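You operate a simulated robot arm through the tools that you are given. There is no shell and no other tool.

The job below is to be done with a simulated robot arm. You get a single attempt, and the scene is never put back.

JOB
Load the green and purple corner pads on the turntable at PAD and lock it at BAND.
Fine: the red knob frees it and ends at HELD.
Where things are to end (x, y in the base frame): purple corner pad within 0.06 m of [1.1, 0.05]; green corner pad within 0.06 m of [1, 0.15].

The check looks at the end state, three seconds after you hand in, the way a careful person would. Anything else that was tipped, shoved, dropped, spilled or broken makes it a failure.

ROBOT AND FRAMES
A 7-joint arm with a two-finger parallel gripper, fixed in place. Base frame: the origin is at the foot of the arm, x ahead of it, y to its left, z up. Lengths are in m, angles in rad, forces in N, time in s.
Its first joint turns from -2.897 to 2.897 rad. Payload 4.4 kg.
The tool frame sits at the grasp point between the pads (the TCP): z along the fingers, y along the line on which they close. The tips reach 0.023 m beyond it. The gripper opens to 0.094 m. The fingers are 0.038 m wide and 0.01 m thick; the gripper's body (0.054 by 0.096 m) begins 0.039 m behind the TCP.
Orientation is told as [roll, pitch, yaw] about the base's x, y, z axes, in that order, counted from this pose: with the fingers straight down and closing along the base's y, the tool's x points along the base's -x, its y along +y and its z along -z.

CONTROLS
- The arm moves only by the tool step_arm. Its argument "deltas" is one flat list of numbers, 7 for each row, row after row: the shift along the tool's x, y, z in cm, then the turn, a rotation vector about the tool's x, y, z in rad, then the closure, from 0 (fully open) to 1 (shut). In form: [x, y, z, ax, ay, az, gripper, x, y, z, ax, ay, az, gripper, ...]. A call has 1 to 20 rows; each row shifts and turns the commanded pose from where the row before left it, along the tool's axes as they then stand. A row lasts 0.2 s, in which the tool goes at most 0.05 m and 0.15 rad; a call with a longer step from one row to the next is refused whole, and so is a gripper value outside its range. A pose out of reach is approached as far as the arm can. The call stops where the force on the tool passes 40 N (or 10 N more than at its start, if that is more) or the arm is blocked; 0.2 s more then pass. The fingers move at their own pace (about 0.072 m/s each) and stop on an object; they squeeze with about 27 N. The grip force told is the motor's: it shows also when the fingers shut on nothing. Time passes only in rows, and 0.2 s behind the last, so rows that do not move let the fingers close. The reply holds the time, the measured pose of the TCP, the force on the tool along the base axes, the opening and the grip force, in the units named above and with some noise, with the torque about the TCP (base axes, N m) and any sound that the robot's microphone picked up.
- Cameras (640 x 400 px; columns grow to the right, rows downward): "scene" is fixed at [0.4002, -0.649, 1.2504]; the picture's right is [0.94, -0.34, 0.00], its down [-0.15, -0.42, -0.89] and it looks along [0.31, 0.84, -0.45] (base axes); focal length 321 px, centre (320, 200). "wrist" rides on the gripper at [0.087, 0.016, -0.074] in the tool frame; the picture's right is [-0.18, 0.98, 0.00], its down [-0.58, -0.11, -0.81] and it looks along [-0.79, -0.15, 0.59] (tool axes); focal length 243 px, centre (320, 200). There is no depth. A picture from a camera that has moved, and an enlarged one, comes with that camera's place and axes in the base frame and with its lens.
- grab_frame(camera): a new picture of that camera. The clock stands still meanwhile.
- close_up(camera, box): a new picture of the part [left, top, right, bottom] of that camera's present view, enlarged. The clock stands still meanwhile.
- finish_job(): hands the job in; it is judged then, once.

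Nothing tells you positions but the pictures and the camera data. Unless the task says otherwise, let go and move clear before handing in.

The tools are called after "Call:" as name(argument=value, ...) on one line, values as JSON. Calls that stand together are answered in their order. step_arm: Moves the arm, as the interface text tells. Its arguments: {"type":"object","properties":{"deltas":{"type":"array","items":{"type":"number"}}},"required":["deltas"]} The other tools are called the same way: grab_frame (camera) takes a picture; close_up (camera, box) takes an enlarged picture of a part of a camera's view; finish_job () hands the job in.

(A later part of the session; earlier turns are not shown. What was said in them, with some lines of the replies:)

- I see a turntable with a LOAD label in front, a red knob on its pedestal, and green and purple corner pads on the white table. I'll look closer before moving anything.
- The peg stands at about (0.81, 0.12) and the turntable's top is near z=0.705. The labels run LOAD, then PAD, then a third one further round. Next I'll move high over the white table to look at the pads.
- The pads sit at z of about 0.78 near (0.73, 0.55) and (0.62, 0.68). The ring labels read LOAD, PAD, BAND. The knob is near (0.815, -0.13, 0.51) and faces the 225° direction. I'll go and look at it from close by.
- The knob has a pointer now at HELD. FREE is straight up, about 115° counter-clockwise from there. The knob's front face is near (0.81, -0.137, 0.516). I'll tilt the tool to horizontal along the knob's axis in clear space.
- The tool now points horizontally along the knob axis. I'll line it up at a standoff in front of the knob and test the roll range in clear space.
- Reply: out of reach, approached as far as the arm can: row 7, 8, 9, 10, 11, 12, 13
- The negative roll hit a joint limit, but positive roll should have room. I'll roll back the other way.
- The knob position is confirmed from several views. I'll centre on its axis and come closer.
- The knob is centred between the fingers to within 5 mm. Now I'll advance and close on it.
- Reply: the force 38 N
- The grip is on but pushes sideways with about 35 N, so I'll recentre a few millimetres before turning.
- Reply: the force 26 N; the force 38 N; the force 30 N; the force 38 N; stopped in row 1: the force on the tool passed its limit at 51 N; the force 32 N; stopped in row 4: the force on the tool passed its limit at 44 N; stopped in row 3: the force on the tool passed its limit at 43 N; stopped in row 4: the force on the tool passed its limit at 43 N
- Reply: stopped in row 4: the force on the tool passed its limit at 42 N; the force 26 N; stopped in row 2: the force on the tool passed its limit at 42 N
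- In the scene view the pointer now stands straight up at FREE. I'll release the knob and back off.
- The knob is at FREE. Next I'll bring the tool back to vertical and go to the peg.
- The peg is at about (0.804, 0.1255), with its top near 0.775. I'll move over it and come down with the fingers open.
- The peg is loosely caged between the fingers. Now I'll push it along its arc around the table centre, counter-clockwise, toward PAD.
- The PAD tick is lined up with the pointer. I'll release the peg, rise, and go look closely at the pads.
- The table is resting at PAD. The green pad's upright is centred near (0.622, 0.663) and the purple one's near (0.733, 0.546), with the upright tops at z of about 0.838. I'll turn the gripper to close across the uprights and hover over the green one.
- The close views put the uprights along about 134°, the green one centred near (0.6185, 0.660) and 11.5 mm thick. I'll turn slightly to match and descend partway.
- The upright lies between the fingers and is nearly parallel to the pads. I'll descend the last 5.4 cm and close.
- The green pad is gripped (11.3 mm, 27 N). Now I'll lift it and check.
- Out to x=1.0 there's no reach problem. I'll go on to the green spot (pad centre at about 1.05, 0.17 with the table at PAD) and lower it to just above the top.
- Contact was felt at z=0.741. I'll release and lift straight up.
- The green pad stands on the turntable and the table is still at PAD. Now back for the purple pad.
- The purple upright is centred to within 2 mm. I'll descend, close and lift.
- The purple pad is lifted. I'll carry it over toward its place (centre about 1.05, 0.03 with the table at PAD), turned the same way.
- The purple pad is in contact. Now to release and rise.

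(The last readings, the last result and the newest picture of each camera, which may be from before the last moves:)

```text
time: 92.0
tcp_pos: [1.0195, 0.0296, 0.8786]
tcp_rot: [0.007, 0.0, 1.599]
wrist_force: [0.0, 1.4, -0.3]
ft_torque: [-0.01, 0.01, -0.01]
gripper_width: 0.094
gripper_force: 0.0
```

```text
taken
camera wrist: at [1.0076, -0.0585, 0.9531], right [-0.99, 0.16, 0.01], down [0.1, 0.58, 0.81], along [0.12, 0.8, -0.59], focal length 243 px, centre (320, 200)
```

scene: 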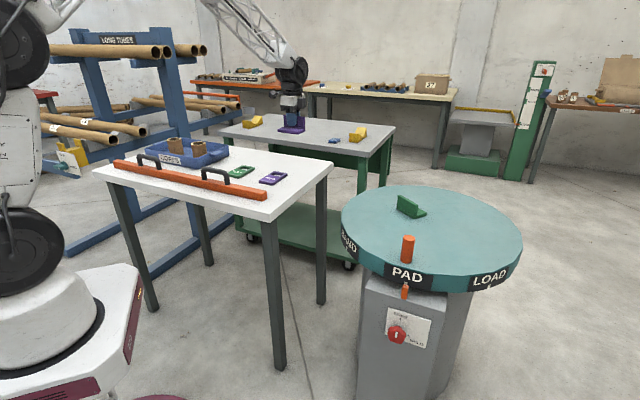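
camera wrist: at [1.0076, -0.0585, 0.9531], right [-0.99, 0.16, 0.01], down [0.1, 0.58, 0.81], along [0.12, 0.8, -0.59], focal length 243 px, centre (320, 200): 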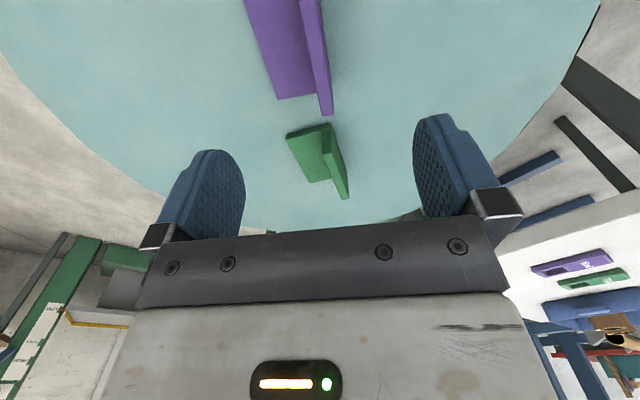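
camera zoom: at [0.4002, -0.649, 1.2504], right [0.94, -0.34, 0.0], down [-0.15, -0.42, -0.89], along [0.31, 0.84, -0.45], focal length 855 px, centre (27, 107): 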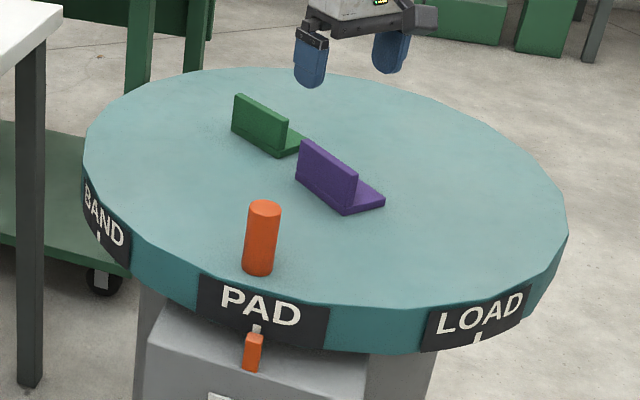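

Both pads are on the table and the tick is still at PAD. Next I'll go back over the peg.

Call:
step_arm(deltas=[0, 0, -2, 0, 0, 0.13, 0, 0, 0, 0, 0, 0, 0.13, 0, 0, 0, 0, 0, 0, 0.13, 0, 0, 0, 0, 0, 0, 0.13, 0, 0, 0, 0, 0, 0, 0.13, 0, 0, 0, 0, 0, 0, 0.13, 0, 0, 0, 0, 0, 0, 0.13, 0, 4.44, 0.83, 0, 0, 0, 0, 0, 4.44, 0.83, 0, 0, 0, 0, 0, 4.44, 0.83, 0, 0, 0, 0, 0, 4.44, 0.83, 0, 0, 0, 0, 0])

Call:
grab_frame(camera="wrist")

Call:
close_up(camera="scene", box=[330, 160, 530, 310])

```text
time: 94.4
tcp_pos: [0.8625, -0.0589, 0.9007]
tcp_rot: [0.004, 0.004, 0.688]
wrist_force: [-0.5, -0.7, 0.2]
ft_torque: [0.0, -0.01, 0.02]
gripper_width: 0.0941
gripper_force: 0.0
```

```text
taken
camera wrist: at [0.7866, -0.102, 0.9762], right [-0.48, 0.88, 0.0], down [0.52, 0.29, 0.8], along [0.7, 0.39, -0.59], focal length 243 px, centre (320, 200)
```

wrist: 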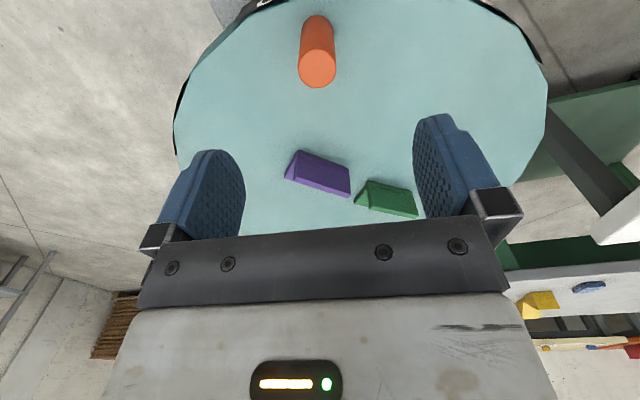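

```text
2.67 times, centred on (430, 235) of scene
camera zoom: at [0.4002, -0.649, 1.2504], right [0.94, -0.34, 0.0], down [-0.15, -0.42, -0.89], along [0.31, 0.84, -0.45], focal length 855 px, centre (27, 107)
```

zoom: 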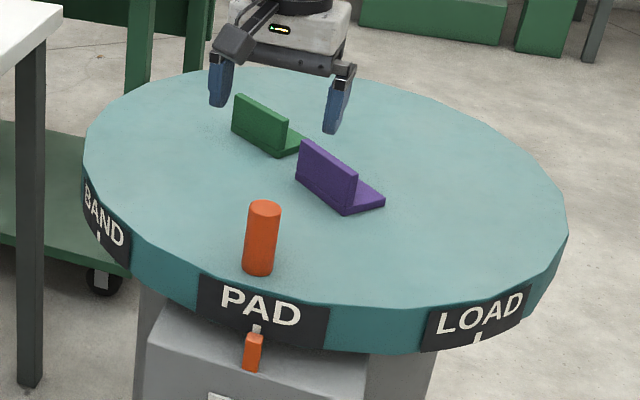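

The peg is now at about (0.867, -0.060). I'll centre on it, descend and cage it again.

Call:
step_arm(deltas=[-0.3, -0.35, 0, 0, 0, -0.028, 0, 0, 0, 4.5, 0, 0, 0, 0, 0, 0, 4.5, 0, 0, 0, 0, 0, 0, 4, 0, 0, 0, 0, 0, 0, 2.3, 0, 0, 0, 0, 0, 0, 0, 0, 0, 0, 0.6, 0, 0, 0, 0, 0, 0, 0.6, 0, 0, 0, 0, 0, 0, 0.6])

Call:
grab_frame(camera="wrist")

Call:
close_up(camera="scene", box=[360, 230, 460, 310])

```text
time: 96.2
tcp_pos: [0.8674, -0.0594, 0.748]
tcp_rot: [0.003, 0.004, 0.716]
wrist_force: [0.2, 1.0, 0.1]
ft_torque: [-0.01, -0.01, -0.01]
gripper_width: 0.0376
gripper_force: 0.0
```

```text
taken
camera wrist: at [0.7923, -0.1048, 0.8236], right [-0.51, 0.86, 0.0], down [0.51, 0.3, 0.8], along [0.69, 0.41, -0.59], focal length 243 px, centre (320, 200)
```

wrist: 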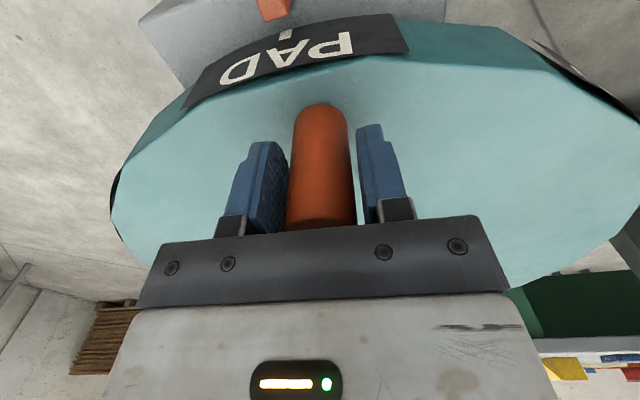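

```text
5.00 times, centred on (410, 270) of scene
camera zoom: at [0.4002, -0.649, 1.2504], right [0.94, -0.34, 0.0], down [-0.15, -0.42, -0.89], along [0.31, 0.84, -0.45], focal length 1604 px, centre (-130, -150)
```

zoom: 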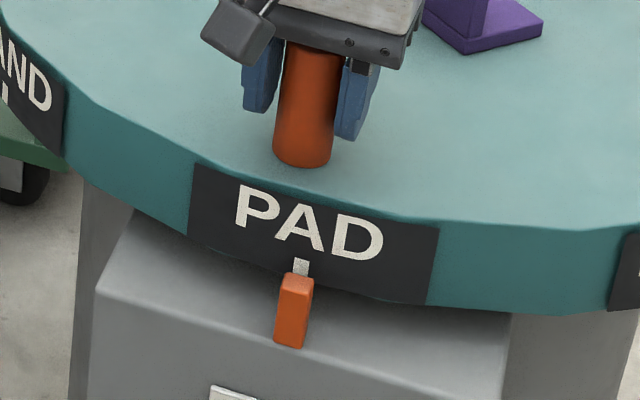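

Call:
step_arm(deltas=[-0.005, -0.5, 0, 0, 0, -0.02, 0.6, -0.03, -1.245, 0, 0, 0, -0.05, 0.6, -0.031, -1.245, 0, 0, 0, -0.05, 0.6, -0.031, -1.245, 0, 0, 0, -0.05, 0.6, -0.031, -1.245, 0, 0, 0, -0.05, 0.6, -0.031, -1.245, 0, 0, 0, -0.05, 0.6, -0.031, -1.245, 0, 0, 0, -0.05, 0.6, -0.031, -1.245, 0, 0, 0, -0.05, 0.6, -0.01, -0.75, 0, 0, 0, -0.03, 0.6])

Call:
grab_frame(camera="wrist")

Call:
close_up(camera="scene", box=[330, 160, 530, 310])

```text
time: 98.2
tcp_pos: [0.9446, -0.1188, 0.7485]
tcp_rot: [0.004, 0.003, 1.115]
wrist_force: [-0.3, -0.2, -0.1]
ft_torque: [0.0, 0.01, -0.01]
gripper_width: 0.0375
gripper_force: 0.0
```

```text
taken
camera wrist: at [0.8939, -0.1905, 0.823], right [-0.8, 0.6, 0.0], down [0.36, 0.47, 0.8], along [0.48, 0.65, -0.59], focal length 243 px, centre (320, 200)
```

wrist: 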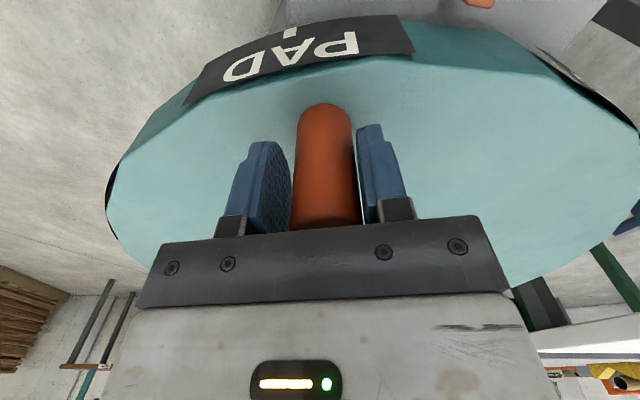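

```text
2.67 times, centred on (430, 235) of scene
camera zoom: at [0.4002, -0.649, 1.2504], right [0.94, -0.34, 0.0], down [-0.15, -0.42, -0.89], along [0.31, 0.84, -0.45], focal length 855 px, centre (27, 107)
```

zoom: 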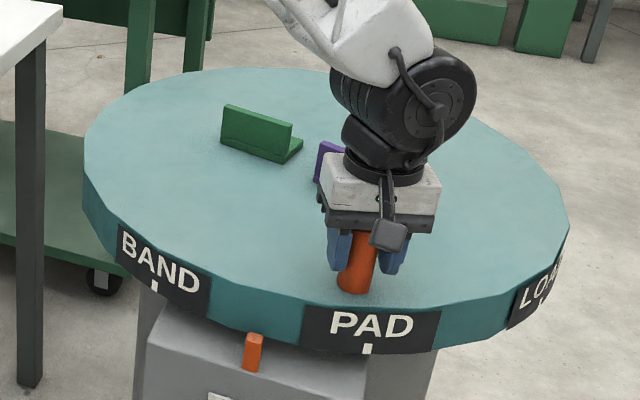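

Call:
step_arm(deltas=[-0.031, -1.245, 0, 0, 0, -0.05, 0.6, -0.031, -1.245, 0, 0, 0, -0.05, 0.6, -0.031, -1.245, 0, 0, 0, -0.05, 0.6, -0.031, -1.245, 0, 0, 0, -0.05, 0.6, -0.031, -1.245, 0, 0, 0, -0.05, 0.6, -0.02, -0.8, 0, 0, 0, -0.032, 0.6, 0, -0.3, 0, 0, 0, -0.012, 0.6])

Call:
grab_frame(camera="wrist")

Call:
close_up(camera="scene", box=[330, 160, 530, 310])

```text
time: 99.8
tcp_pos: [1.0146, -0.1409, 0.7458]
tcp_rot: [0.004, -0.001, 1.41]
wrist_force: [0.1, 0.6, -0.4]
ft_torque: [-0.02, 0.0, 0.06]
gripper_width: 0.0378
gripper_force: 0.2
```

```text
taken
camera wrist: at [0.9863, -0.2246, 0.8219], right [-0.94, 0.34, 0.0], down [0.2, 0.56, 0.81], along [0.27, 0.76, -0.59], focal length 243 px, centre (320, 200)
```

wrist: 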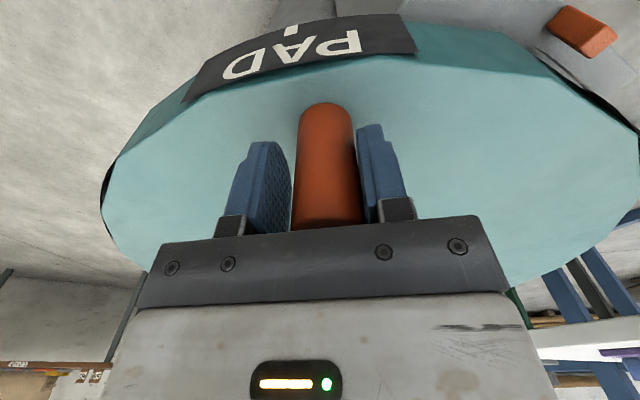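

```text
2.67 times, centred on (430, 235) of scene
camera zoom: at [0.4002, -0.649, 1.2504], right [0.94, -0.34, 0.0], down [-0.15, -0.42, -0.89], along [0.31, 0.84, -0.45], focal length 855 px, centre (27, 107)
```

zoom: 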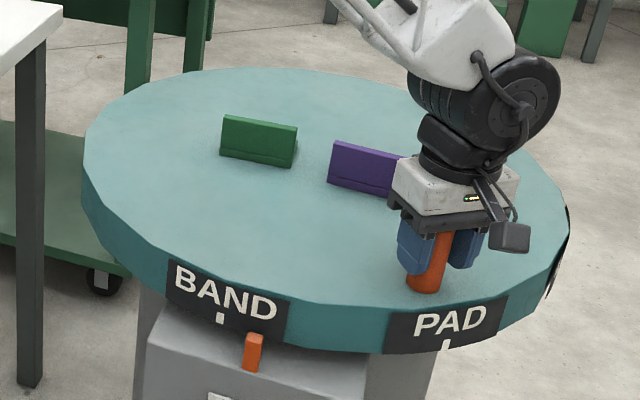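

Call:
step_arm(deltas=[-0.02, -1.0, 0, 0, 0, -0.04, 0.6, -0.02, -1.0, 0, 0, 0, -0.04, 0.6, -0.01, -0.5, 0, 0, 0, -0.02, 0.6, 0, -0.25, 0, 0, 0, -0.01, 0.6, 0, 0, 0, 0, 0, 0, 0.6])

Call:
close_up(camera="scene", box=[360, 230, 460, 310])

```text
time: 101.0
tcp_pos: [1.0427, -0.1437, 0.7471]
tcp_rot: [0.005, 0.001, 1.518]
wrist_force: [-0.9, -1.0, 0.5]
ft_torque: [0.03, 0.01, 0.02]
gripper_width: 0.0379
gripper_force: 0.2
```

```text
5.00 times, centred on (410, 270) of scene
camera zoom: at [0.4002, -0.649, 1.2504], right [0.94, -0.34, 0.0], down [-0.15, -0.42, -0.89], along [0.31, 0.84, -0.45], focal length 1604 px, centre (-130, -150)
```

zoom: 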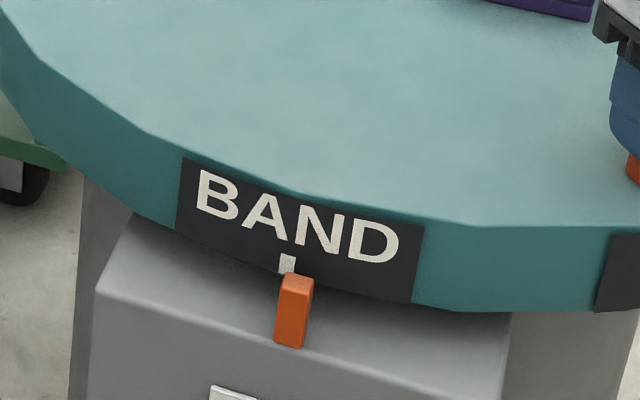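

Call:
step_arm(deltas=[0, -0.35, 0, 0, 0, -0.014, 0.6, 0, -0.25, 0, 0, 0, -0.01, 0.6, 0, 0, 0, 0, 0, 0, 0.6, 0, 0, 0, 0, 0, 0, 0.6])

Call:
close_up(camera="scene", box=[360, 230, 460, 310])

Call:
close_up(camera="scene", box=[385, 260, 425, 300])

Call:
grab_frame(camera="wrist")

```text
time: 102.0
tcp_pos: [1.0477, -0.1439, 0.7465]
tcp_rot: [0.007, 0.0, 1.543]
wrist_force: [-1.4, 0.6, 0.2]
ft_torque: [-0.02, -0.04, 0.01]
gripper_width: 0.0378
gripper_force: 0.3
```

```text
5.00 times, centred on (410, 270) of scene
camera zoom: at [0.4002, -0.649, 1.2504], right [0.94, -0.34, 0.0], down [-0.15, -0.42, -0.89], along [0.31, 0.84, -0.45], focal length 1604 px, centre (-130, -150)
```

zoom: 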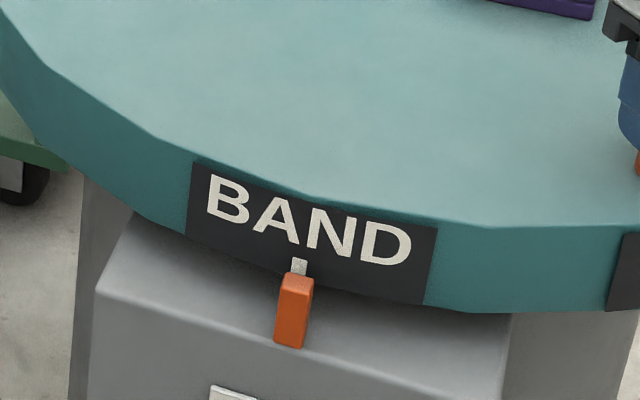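

```text
10.00 times, centred on (405, 280) of scene
camera zoom: at [0.4002, -0.649, 1.2504], right [0.94, -0.34, 0.0], down [-0.15, -0.42, -0.89], along [0.31, 0.84, -0.45], focal length 3208 px, centre (-530, -600)
```

zoom: 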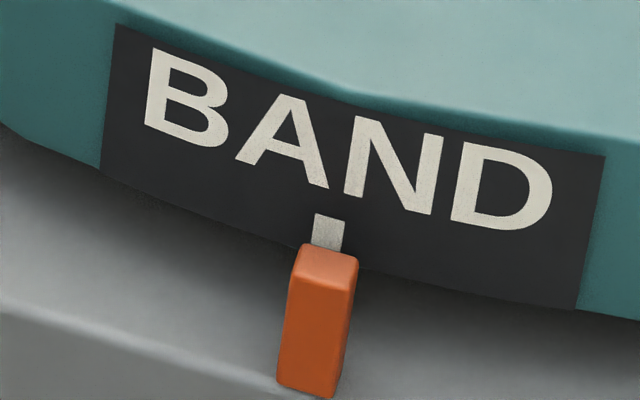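

```text
taken
camera wrist: at [1.0306, -0.2308, 0.8217], right [-0.98, 0.21, 0.0], down [0.13, 0.58, 0.81], along [0.17, 0.79, -0.59], focal length 243 px, centre (320, 200)
```

wrist: 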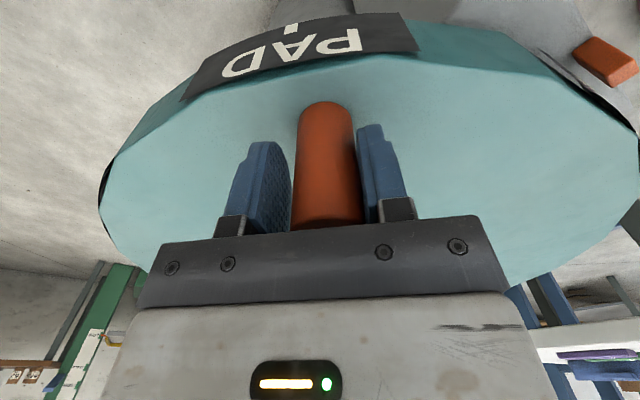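

The BAND tick is about a third of a degree short of where LOAD sat when locked, so I'll nudge it slightly.

Call:
step_arm(deltas=[0, -0.13, 0, 0, 0, -0.005, 0.6, 0, 0, 0, 0, 0, 0, 0.6, 0, 0, 0, 0, 0, 0, 0.6])

Call:
close_up(camera="scene", box=[385, 260, 425, 300])

```text
time: 102.8
tcp_pos: [1.0489, -0.1431, 0.7471]
tcp_rot: [0.006, 0.0, 1.55]
wrist_force: [-0.4, -0.8, -0.3]
ft_torque: [-0.01, -0.02, -0.02]
gripper_width: 0.0377
gripper_force: 0.4
```

```text
10.00 times, centred on (405, 280) of scene
camera zoom: at [0.4002, -0.649, 1.2504], right [0.94, -0.34, 0.0], down [-0.15, -0.42, -0.89], along [0.31, 0.84, -0.45], focal length 3208 px, centre (-530, -600)
```

zoom: 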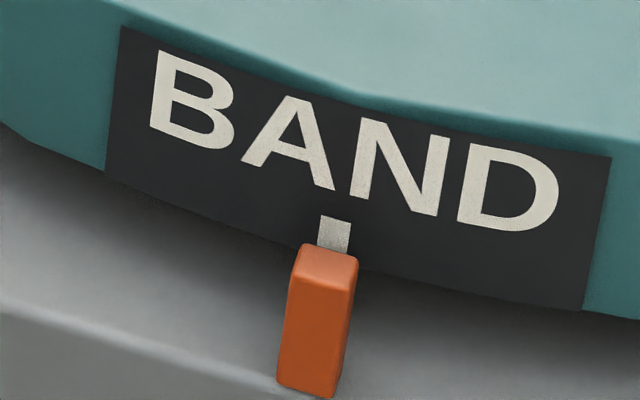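

The tick is aligned at BAND. I'll let go of the peg, rise, and return to the knob's approach pose.

Call:
step_arm(deltas=[0, 0, 0, 0, 0, 0, 0.3, 0, 0, 0, 0, 0, 0, 0, 0, 0, 0, 0, 0, 0, 0, 0, 0, -3, 0, 0, 0, 0, 0, 0, -4.5, 0, 0, 0, 0, 0, 0, -4.5, 0, 0, 0, 0, 0, 0, -4, 0, 0, 0, 0, 1.72, 4.3, 0, 0, 0, 0, 0, 1.72, 4.3, 0, 0, 0, 0, 0, 1.72, 4.3, 0, 0, 0, 0, 0, 1.72, 4.3, 0, 0, 0, 0, 0, 1.72, 4.3, 0, 0, 0, 0, 0, 1.72, 4.3, 0, 0, 0, 0, 0, 1.72, 4.3, 0, 0, 0, 0, 0, 1.72, 4.3, 0, 0, 0, 0, 0, 1.72, 4.3, 0, 0, 0, 0, 0])

Call:
step_arm(deltas=[0, 0, 0, 0, 0, 0.1275, 0, 0, 0, 0, 0, 0, 0.1275, 0, 0, 0, 0, 0, 0, 0.1275, 0, 0, 0, 0, 0, 0, 0.1275, 0, 0, 0, 0, 0, 0, 0.1275, 0, 0, 0, 0, 0, 0, 0.1275, 0])

Call:
grab_frame(camera="scene")

Call:
close_up(camera="scene", box=[330, 160, 530, 310])

```text
time: 106.2
tcp_pos: [0.6595, -0.2906, 0.9065]
tcp_rot: [0.004, 0.0, 1.549]
wrist_force: [-0.1, 0.2, 0.2]
ft_torque: [0.01, -0.02, 0.0]
gripper_width: 0.0942
gripper_force: 0.0
```

```text
time: 107.6
tcp_pos: [0.6602, -0.2906, 0.9079]
tcp_rot: [0.002, 0.005, 0.781]
wrist_force: [0.4, -0.3, 0.3]
ft_torque: [-0.01, 0.01, 0.01]
gripper_width: 0.0939
gripper_force: 0.1
```

```text
taken
```

scene: 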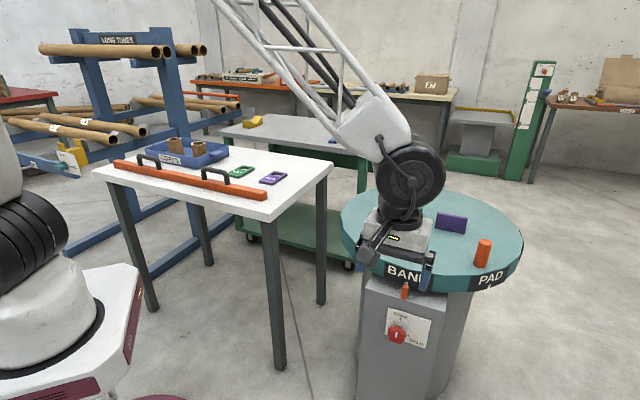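

```text
2.67 times, centred on (430, 235) of scene
camera zoom: at [0.4002, -0.649, 1.2504], right [0.94, -0.34, 0.0], down [-0.15, -0.42, -0.89], along [0.31, 0.84, -0.45], focal length 855 px, centre (27, 107)
```

zoom: 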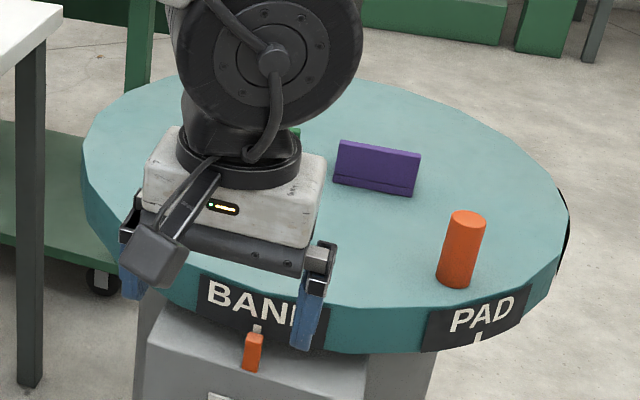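

The table sits at BAND with both pads upright. Now I'll tilt the tool to horizontal again and go down to the knob's height.

Call:
step_arm(deltas=[0, 0, 0, 0, -0.1428, 0, 0, 0, 0, 0, 0, -0.1428, 0, 0, 0, 0, 0, 0, -0.1428, 0, 0, 0, 0, 0, 0, -0.1428, 0, 0, 0, 0, 0, 0, -0.1428, 0, 0, 0, 0, 0, 0, -0.1428, 0, 0, 0, 0, 0, 0, -0.1428, 0, 0, 0, 0, 0, 0, -0.1428, 0, 0, 0, 0, 0, 0, -0.1428, 0, 0, 0, 0, 0, 0, -0.1428, 0, 0, 0, 0, 0, 0, -0.1428, 0, 0, 4.42, 0, -0.5, 0, 0, 0, 0, 4.42, 0, -0.5, 0, 0, 0, 0, 4.42, 0, 0, 0, 0, 0, 0, 4.42, 0, 0, 0, 0, 0, 0, 4.42, 0, 0, 0, 0, 0, 0, 4.42, 0, 0, 0, 0, 0, 0, 4.42, 0, 0, 0, 0, 0, 0, 4.42, 0, 0, 0, 0, 0, 0, 4.42, 0, 0, 0, 0, 0, 0])

Call:
grab_frame(camera="scene")

```text
time: 111.8
tcp_pos: [0.6513, -0.2985, 0.5112]
tcp_rot: [0.605, -1.567, 0.174]
wrist_force: [-0.7, -0.5, 0.8]
ft_torque: [-0.03, 0.01, 0.04]
gripper_width: 0.0942
gripper_force: 0.0
```

```text
taken
```

scene: 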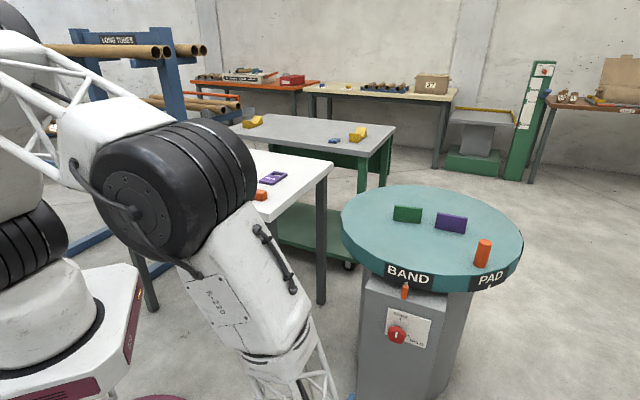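

Call:
step_arm(deltas=[0, 0.45, 4, 0, 0, 0, 0, 0, 0, 4, 0, 0, 0, 0, 0, 0, 4, 0, 0, 0, 0, 0, 0, 3, 0, 0, 0, 0, 0, 0, 0, 0, 0, 0.1415, 0, 0, 0, 0, 0, 0, 0.1415, 0])

Call:
grab_frame(camera="wrist")

Call:
close_up(camera="scene", box=[340, 230, 460, 350])

```text
time: 113.2
tcp_pos: [0.7538, -0.1879, 0.5126]
tcp_rot: [1.56, -1.283, -0.775]
wrist_force: [0.0, 0.3, 0.2]
ft_torque: [0.02, -0.04, 0.03]
gripper_width: 0.0941
gripper_force: 0.1
```

```text
taken
camera wrist: at [0.6734, -0.2135, 0.4334], right [-0.63, 0.63, 0.46], down [-0.38, -0.76, 0.53], along [0.68, 0.16, 0.72], focal length 243 px, centre (320, 200)
```

wrist: 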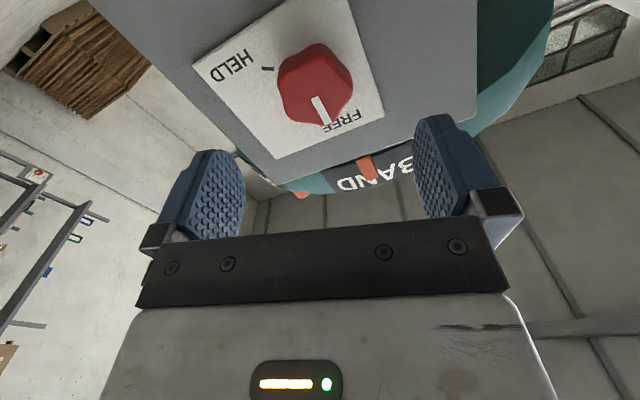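

```text
3.33 times, centred on (400, 290) of scene
camera zoom: at [0.4002, -0.649, 1.2504], right [0.94, -0.34, 0.0], down [-0.15, -0.42, -0.89], along [0.31, 0.84, -0.45], focal length 1069 px, centre (53, -100)
```

zoom: 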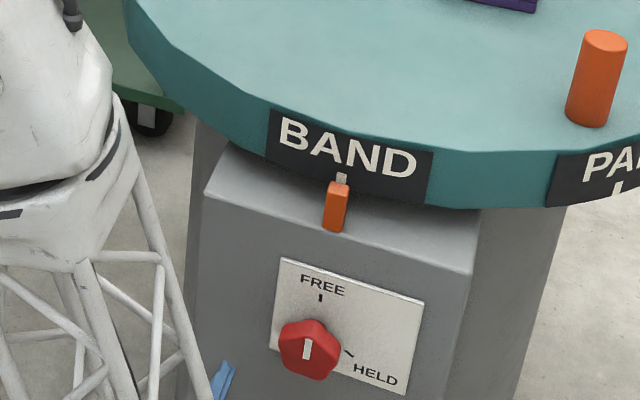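

Call:
step_arm(deltas=[0.45, -0.2, 2.5, 0, 0, 0, 0, 0, 0, 2.5, 0, 0, 0, 0, 0, 0, 1.4, 0, 0, 0, 0, 0, 0, 0.5, 0, 0, 0, 0])

Call:
close_up(camera="wrist", box=[150, 40, 500, 260])

```text
time: 114.2
tcp_pos: [0.8036, -0.1399, 0.5056]
tcp_rot: [1.556, -1.286, -0.776]
wrist_force: [-0.8, 0.1, -0.5]
ft_torque: [-0.01, 0.03, -0.01]
gripper_width: 0.0938
gripper_force: 0.1
```

```text
1.82 times, centred on (325, 150) of wrist
camera zoom: at [0.7232, -0.1653, 0.4274], right [-0.63, 0.63, 0.45], down [-0.38, -0.76, 0.53], along [0.68, 0.16, 0.72], focal length 441 px, centre (311, 291)
```

zoom: 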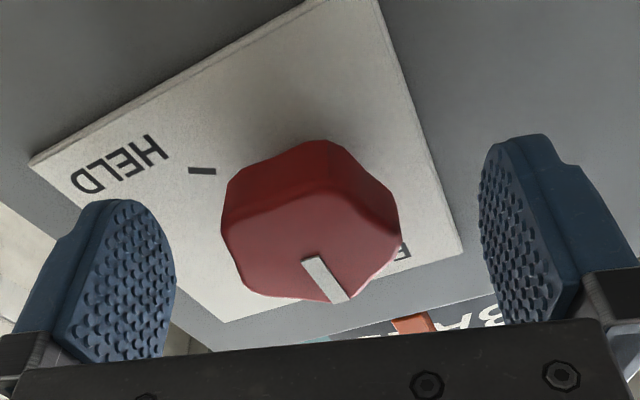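

Call:
step_arm(deltas=[0, 0, 0, 0, 0, 0, 1, 0, 0, 0, 0, 0, 0, 1, 0, 0, 0, 0, 0, 0, 1, 0, 0, 0, 0, 0, 0, 1])

```text
time: 115.0
tcp_pos: [0.8046, -0.1402, 0.5046]
tcp_rot: [1.553, -1.284, -0.775]
wrist_force: [9.6, 0.6, -7.4]
ft_torque: [0.16, 0.68, 0.21]
gripper_width: 0.0446
gripper_force: 45.1
stopped in row 3: the force on the tool passed its limit at 42 N (the readings are from after the stop); the commanded pose is now the measured one
```

The knob is gripped. I'll turn it clockwise toward HELD in small steps.

Call:
step_arm(deltas=[0, 0, 0, 0, 0, 0.08, 1, 0, 0, 0, 0, 0, 0.08, 1, 0, 0, 0, 0, 0, 0.08, 1, 0, 0, 0, 0, 0, 0.08, 1])

```text
time: 116.0
tcp_pos: [0.8043, -0.1399, 0.5054]
tcp_rot: [1.564, -0.992, -0.784]
wrist_force: [-7.8, 4.6, 5.7]
ft_torque: [0.3, -0.46, 0.54]
gripper_width: 0.0444
gripper_force: 44.8
stopped in row 4: the force on the tool passed its limit at 44 N (the readings are from after the stop); the commanded pose is now the measured one
```

Call:
step_arm(deltas=[0, 0, 0, 0, 0, 0.08, 1, 0, 0, 0, 0, 0, 0.08, 1, 0, 0, 0, 0, 0, 0.08, 1, 0, 0, 0, 0, 0, 0.08, 1])

Call:
close_up(camera="wrist", box=[150, 0, 500, 220])

```text
time: 116.5
tcp_pos: [0.8035, -0.1399, 0.5061]
tcp_rot: [1.567, -0.875, -0.784]
wrist_force: [-5.0, 6.0, 7.4]
ft_torque: [0.26, -0.35, 0.34]
gripper_width: 0.0444
gripper_force: 44.5
stopped in row 2: the force on the tool passed its limit at 46 N (the readings are from after the stop); the commanded pose is now the measured one
```

```text
1.82 times, centred on (325, 110) of wrist
camera zoom: at [0.7033, -0.1452, 0.4502], right [-0.45, 0.45, 0.77], down [-0.25, -0.89, 0.38], along [0.86, -0.02, 0.51], focal length 441 px, centre (311, 364)
```

zoom: 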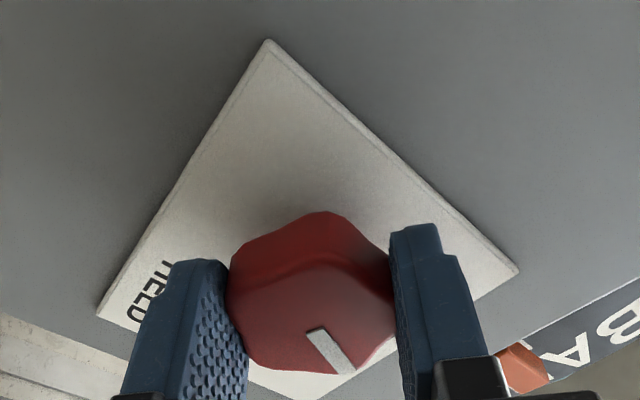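

Call:
step_arm(deltas=[0, 0.04, 0, 0, 0, 0.08, 1, 0, 0.03, 0, 0, 0, 0.08, 1, 0, 0.03, 0, 0, 0, 0.08, 1, 0, 0.02, 0, 0, 0, 0.08, 1])

```text
time: 117.3
tcp_pos: [0.8028, -0.1383, 0.5055]
tcp_rot: [1.57, -0.672, -0.785]
wrist_force: [-7.6, 4.6, 10.2]
ft_torque: [0.01, -0.12, 0.16]
gripper_width: 0.0447
gripper_force: 44.6
stopped in row 3: the force on the tool passed its limit at 42 N (the readings are from after the stop); the commanded pose is now the measured one
```

Call:
step_arm(deltas=[0, 0.06, 0, 0, 0, 0.08, 1, 0, 0.05, 0, 0, 0, 0.08, 1, 0, 0.04, 0, 0, 0, 0.08, 1, 0, 0.03, 0, 0, 0, 0.08, 1])

```text
time: 118.3
tcp_pos: [0.8025, -0.1386, 0.5087]
tcp_rot: [1.568, -0.35, -0.785]
wrist_force: [-12.5, 9.0, 21.7]
ft_torque: [-0.36, 0.16, 0.74]
gripper_width: 0.0444
gripper_force: 44.9
```

Call:
step_arm(deltas=[0, 0.06, 0, 0, 0, 0.08, 1, 0, 0.05, 0, 0, 0, 0.08, 1, 0, 0.04, 0, 0, 0, 0.08, 1, 0, 0.03, 0, 0, 0, 0.08, 1])

Call:
grab_frame(camera="wrist")

```text
time: 119.3
tcp_pos: [0.8018, -0.1376, 0.5082]
tcp_rot: [1.568, -0.029, -0.785]
wrist_force: [-14.7, 9.8, 24.8]
ft_torque: [-0.48, 0.29, 0.26]
gripper_width: 0.0445
gripper_force: 45.5
```

```text
taken
camera wrist: at [0.6885, -0.1302, 0.5238], right [0.11, -0.11, 0.99], down [-0.16, -0.98, -0.09], along [0.98, -0.15, -0.13], focal length 243 px, centre (320, 200)
```

wrist: 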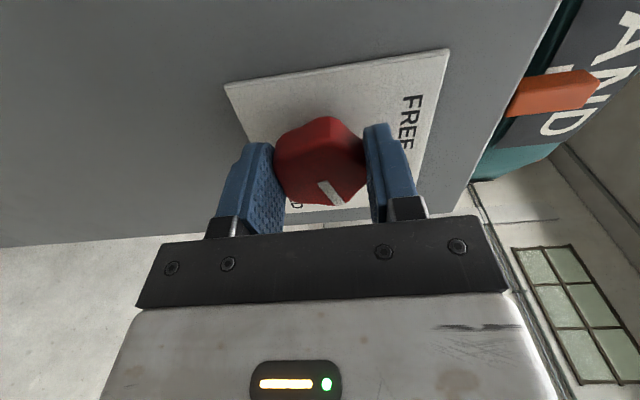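

Call:
step_arm(deltas=[0.08, 0.08, 0, 0, 0, 0.08, 1, 0, 0.04, 0, 0, 0, 0.08, 1, 0, 0.03, 0, 0, 0, 0.08, 1, 0, 0.02, 0, 0, 0, 0.08, 1])

```text
time: 120.3
tcp_pos: [0.8014, -0.1387, 0.5124]
tcp_rot: [1.568, 0.29, -0.787]
wrist_force: [13.9, -11.4, -5.5]
ft_torque: [-0.67, 0.65, -0.82]
gripper_width: 0.0447
gripper_force: 45.7
```

Call:
step_arm(deltas=[0, 0.02, 0, 0, 0, 0.08, 1, 0, 0.02, 0, 0, 0, 0.08, 1, 0, 0.02, 0, 0, 0, 0.08, 1, 0, 0.02, 0, 0, 0, 0.08, 1])

Call:
grab_frame(camera="wrist")

Call:
close_up(camera="scene", box=[360, 280, 440, 360])

```text
time: 121.3
tcp_pos: [0.8024, -0.1394, 0.513]
tcp_rot: [1.571, 0.609, -0.786]
wrist_force: [17.2, -33.1, 13.0]
ft_torque: [0.09, -0.31, 0.61]
gripper_width: 0.0444
gripper_force: 44.6
```

```text
taken
camera wrist: at [0.7069, -0.1486, 0.5762], right [0.5, -0.5, 0.7], down [-0.28, -0.86, -0.42], along [0.82, 0.02, -0.57], focal length 243 px, centre (320, 200)
```

wrist: 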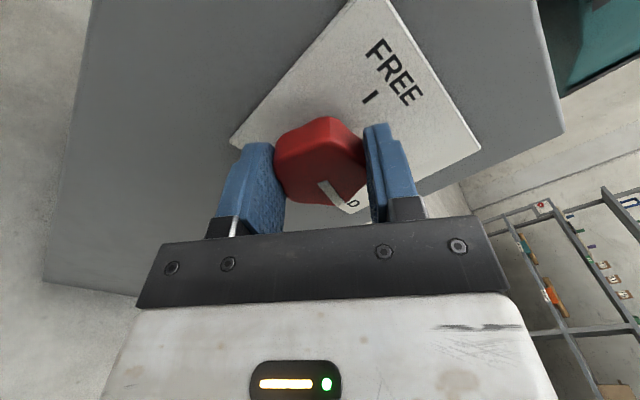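

```text
5.00 times, centred on (400, 320) of scene
camera zoom: at [0.4002, -0.649, 1.2504], right [0.94, -0.34, 0.0], down [-0.15, -0.42, -0.89], along [0.31, 0.84, -0.45], focal length 1604 px, centre (-80, -400)
```

zoom: 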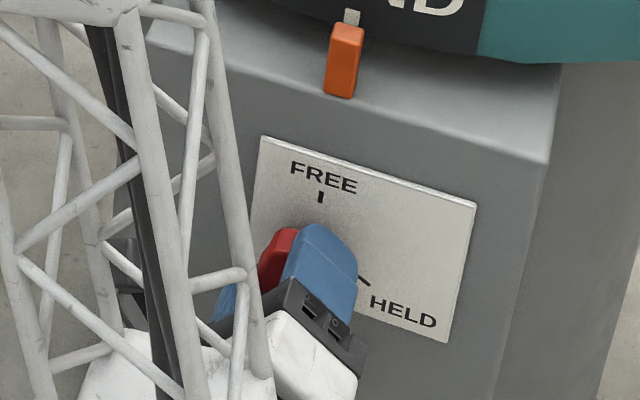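

Call:
step_arm(deltas=[0, 0, 0, 0, 0, 0.07, 1, 0, 0, 0, 0, 0, 0.07, 1, 0, 0, 0, 0, 0, 0.06, 1])

Call:
close_up(camera="wrist", box=[220, 0, 480, 220])

```text
time: 121.9
tcp_pos: [0.802, -0.1385, 0.5137]
tcp_rot: [1.571, 0.73, -0.789]
wrist_force: [-4.6, -3.4, 3.6]
ft_torque: [-0.11, 0.17, 0.31]
gripper_width: 0.0443
gripper_force: 45.2
stopped in row 2: the force on the tool passed its limit at 51 N (the readings are from after the stop); the commanded pose is now the measured one
```

```text
1.82 times, centred on (350, 110) of wrist
camera zoom: at [0.7129, -0.1545, 0.5837], right [0.56, -0.56, 0.61], down [-0.32, -0.82, -0.47], along [0.77, 0.07, -0.64], focal length 441 px, centre (266, 364)
```

zoom: 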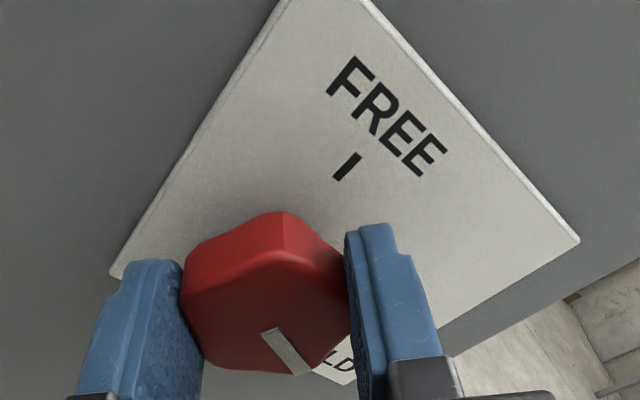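

Call:
step_arm(deltas=[0, 0, 0, 0, 0, 0.07, 1, 0, 0, 0, 0, 0, 0.06, 1])

Call:
close_up(camera="wrist", box=[220, 0, 480, 220])

```text
time: 122.5
tcp_pos: [0.8035, -0.1392, 0.5147]
tcp_rot: [1.571, 0.856, -0.785]
wrist_force: [-4.7, -10.8, 8.8]
ft_torque: [-1.1, -1.25, -0.07]
gripper_width: 0.0446
gripper_force: 45.2
```

```text
1.82 times, centred on (350, 110) of wrist
camera zoom: at [0.7199, -0.1616, 0.5904], right [0.61, -0.61, 0.5], down [-0.36, -0.78, -0.51], along [0.71, 0.13, -0.7], focal length 441 px, centre (266, 364)
```

zoom: 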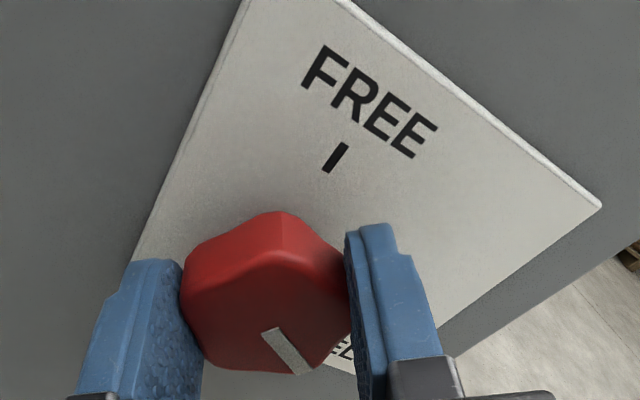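

The reaction torque has risen to about 1.7 N·m, so the knob seems to be at its stop. I'll release, back off and check the pointer.

Call:
step_arm(deltas=[0, 0, 0, 0, 0, 0, 0, 0, 0, 0, 0, 0, 0, 0, 0, 0, 0, 0, 0, 0, 0, 0, 0, -3, 0, 0, 0, 0, 0, 0, -4, 0, 0, 0, 0, 0, 0, -4, 0, 0, 0, 0, 0, 0, -4, 0, 0, 0, 0])

Call:
grab_frame(camera="scene")

Call:
close_up(camera="scene", box=[365, 260, 445, 360])

Call:
close_up(camera="scene", box=[330, 170, 530, 300])

Call:
grab_frame(camera="wrist")

```text
time: 124.1
tcp_pos: [0.6957, -0.2448, 0.5131]
tcp_rot: [1.57, 0.86, -0.788]
wrist_force: [0.2, 0.2, 0.4]
ft_torque: [0.01, -0.03, -0.04]
gripper_width: 0.0939
gripper_force: 0.1
```

```text
taken
```

scene: 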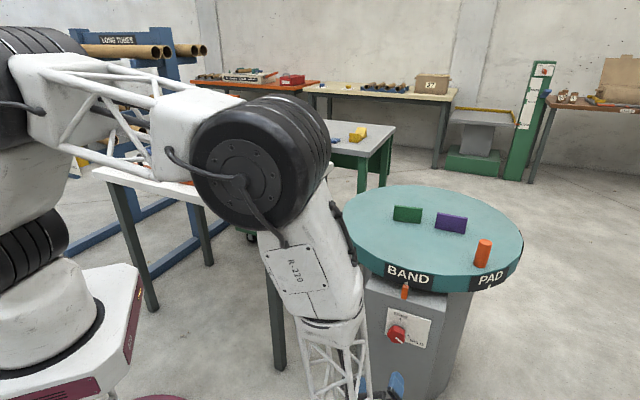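

```text
4.00 times, centred on (405, 310) of scene
camera zoom: at [0.4002, -0.649, 1.2504], right [0.94, -0.34, 0.0], down [-0.15, -0.42, -0.89], along [0.31, 0.84, -0.45], focal length 1283 px, centre (-20, -240)
```

zoom: 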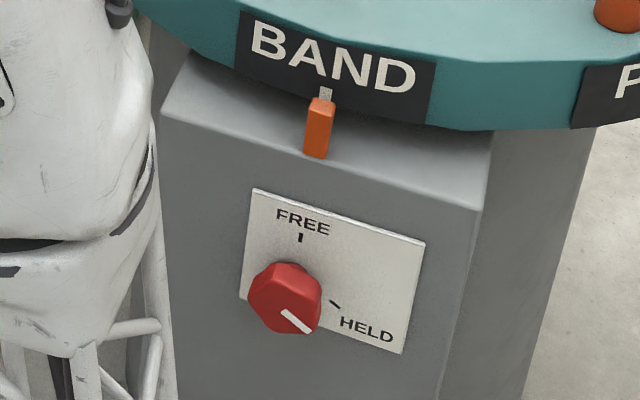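

```text
3.08 times, centred on (430, 235) of scene
camera zoom: at [0.4002, -0.649, 1.2504], right [0.94, -0.34, 0.0], down [-0.15, -0.42, -0.89], along [0.31, 0.84, -0.45], focal length 987 px, centre (-18, 92)
```

zoom: 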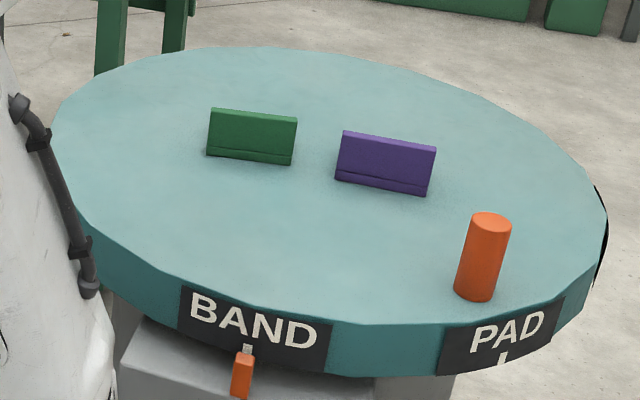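

```text
taken
camera wrist: at [0.6126, -0.2668, 0.5892], right [0.61, -0.61, 0.5], down [-0.36, -0.78, -0.51], along [0.7, 0.13, -0.7], focal length 243 px, centre (320, 200)
```

wrist: 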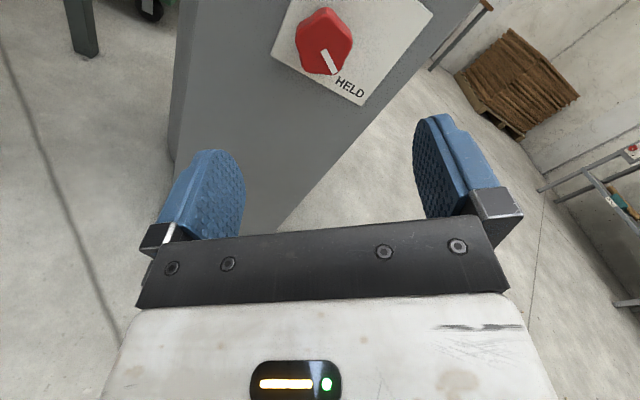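

The knob pointer matches the original HELD picture, BAND is at the pointer, and both pads stand upright near (1.11, 0.055) and (1.01, 0.15). I'll back off a bit more for a last check.

Call:
step_arm(deltas=[0, 0, -4, 0, 0, 0, 0, 0, 0, -4, 0, 0, 0, 0, 0, 0, 0, 0, 0, 0, 0])

Call:
grab_frame(camera="scene")

```text
time: 124.9
tcp_pos: [0.6394, -0.3019, 0.5139]
tcp_rot: [1.572, 0.858, -0.79]
wrist_force: [0.1, 0.2, 0.1]
ft_torque: [-0.01, 0.01, -0.01]
gripper_width: 0.0943
gripper_force: 0.0
```

```text
taken
```

scene: 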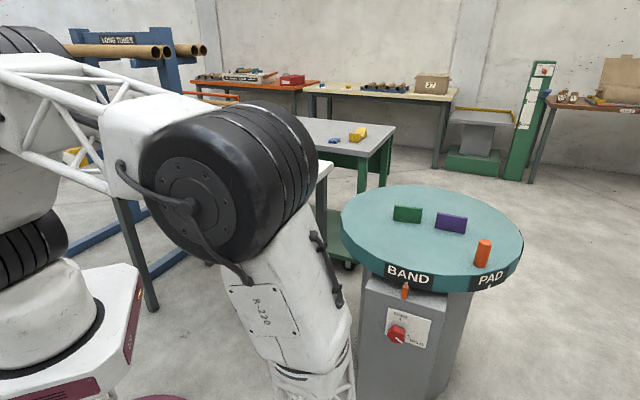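

Everything is in place: BAND is at the pointer, the knob is at HELD, both pads are upright on the table, and the arm is clear. I'm handing in.

Call:
finish_job()

```text
The job is handed in.
```

The green and purple corner pads are loaded on the turntable, and it's locked at BAND with the red knob at HELD.

- **Loading:** I turned the knob to FREE and pushed the turntable round by its peg to PAD. I set both pads down there, then pushed it on to BAND.
- **Lock:** The BAND mark lines up with the pointer, and the knob's pointer looks the same as it did at HELD at the start. I didn't push on the turntable afterwards to test the lock.
- **Pad positions:** Both pads are upright. I could only estimate their positions from the pictures, but both come out within about 0.02 m of target (the limit is 0.06 m):

| Pad | Estimated position | Target |
|---|---|---|
| Purple | (1.115, 0.055) | (1.1, 0.05) |
| Green | (1.015, 0.153) | (1.0, 0.15) |

I saw nothing else knocked or moved. The arm blocked the view of the white table at the end, but its tags, tray and orange bar looked undisturbed when I last saw the table clearly, after both pads had been taken. The gripper is open and the arm was well clear of the knob when I handed in.
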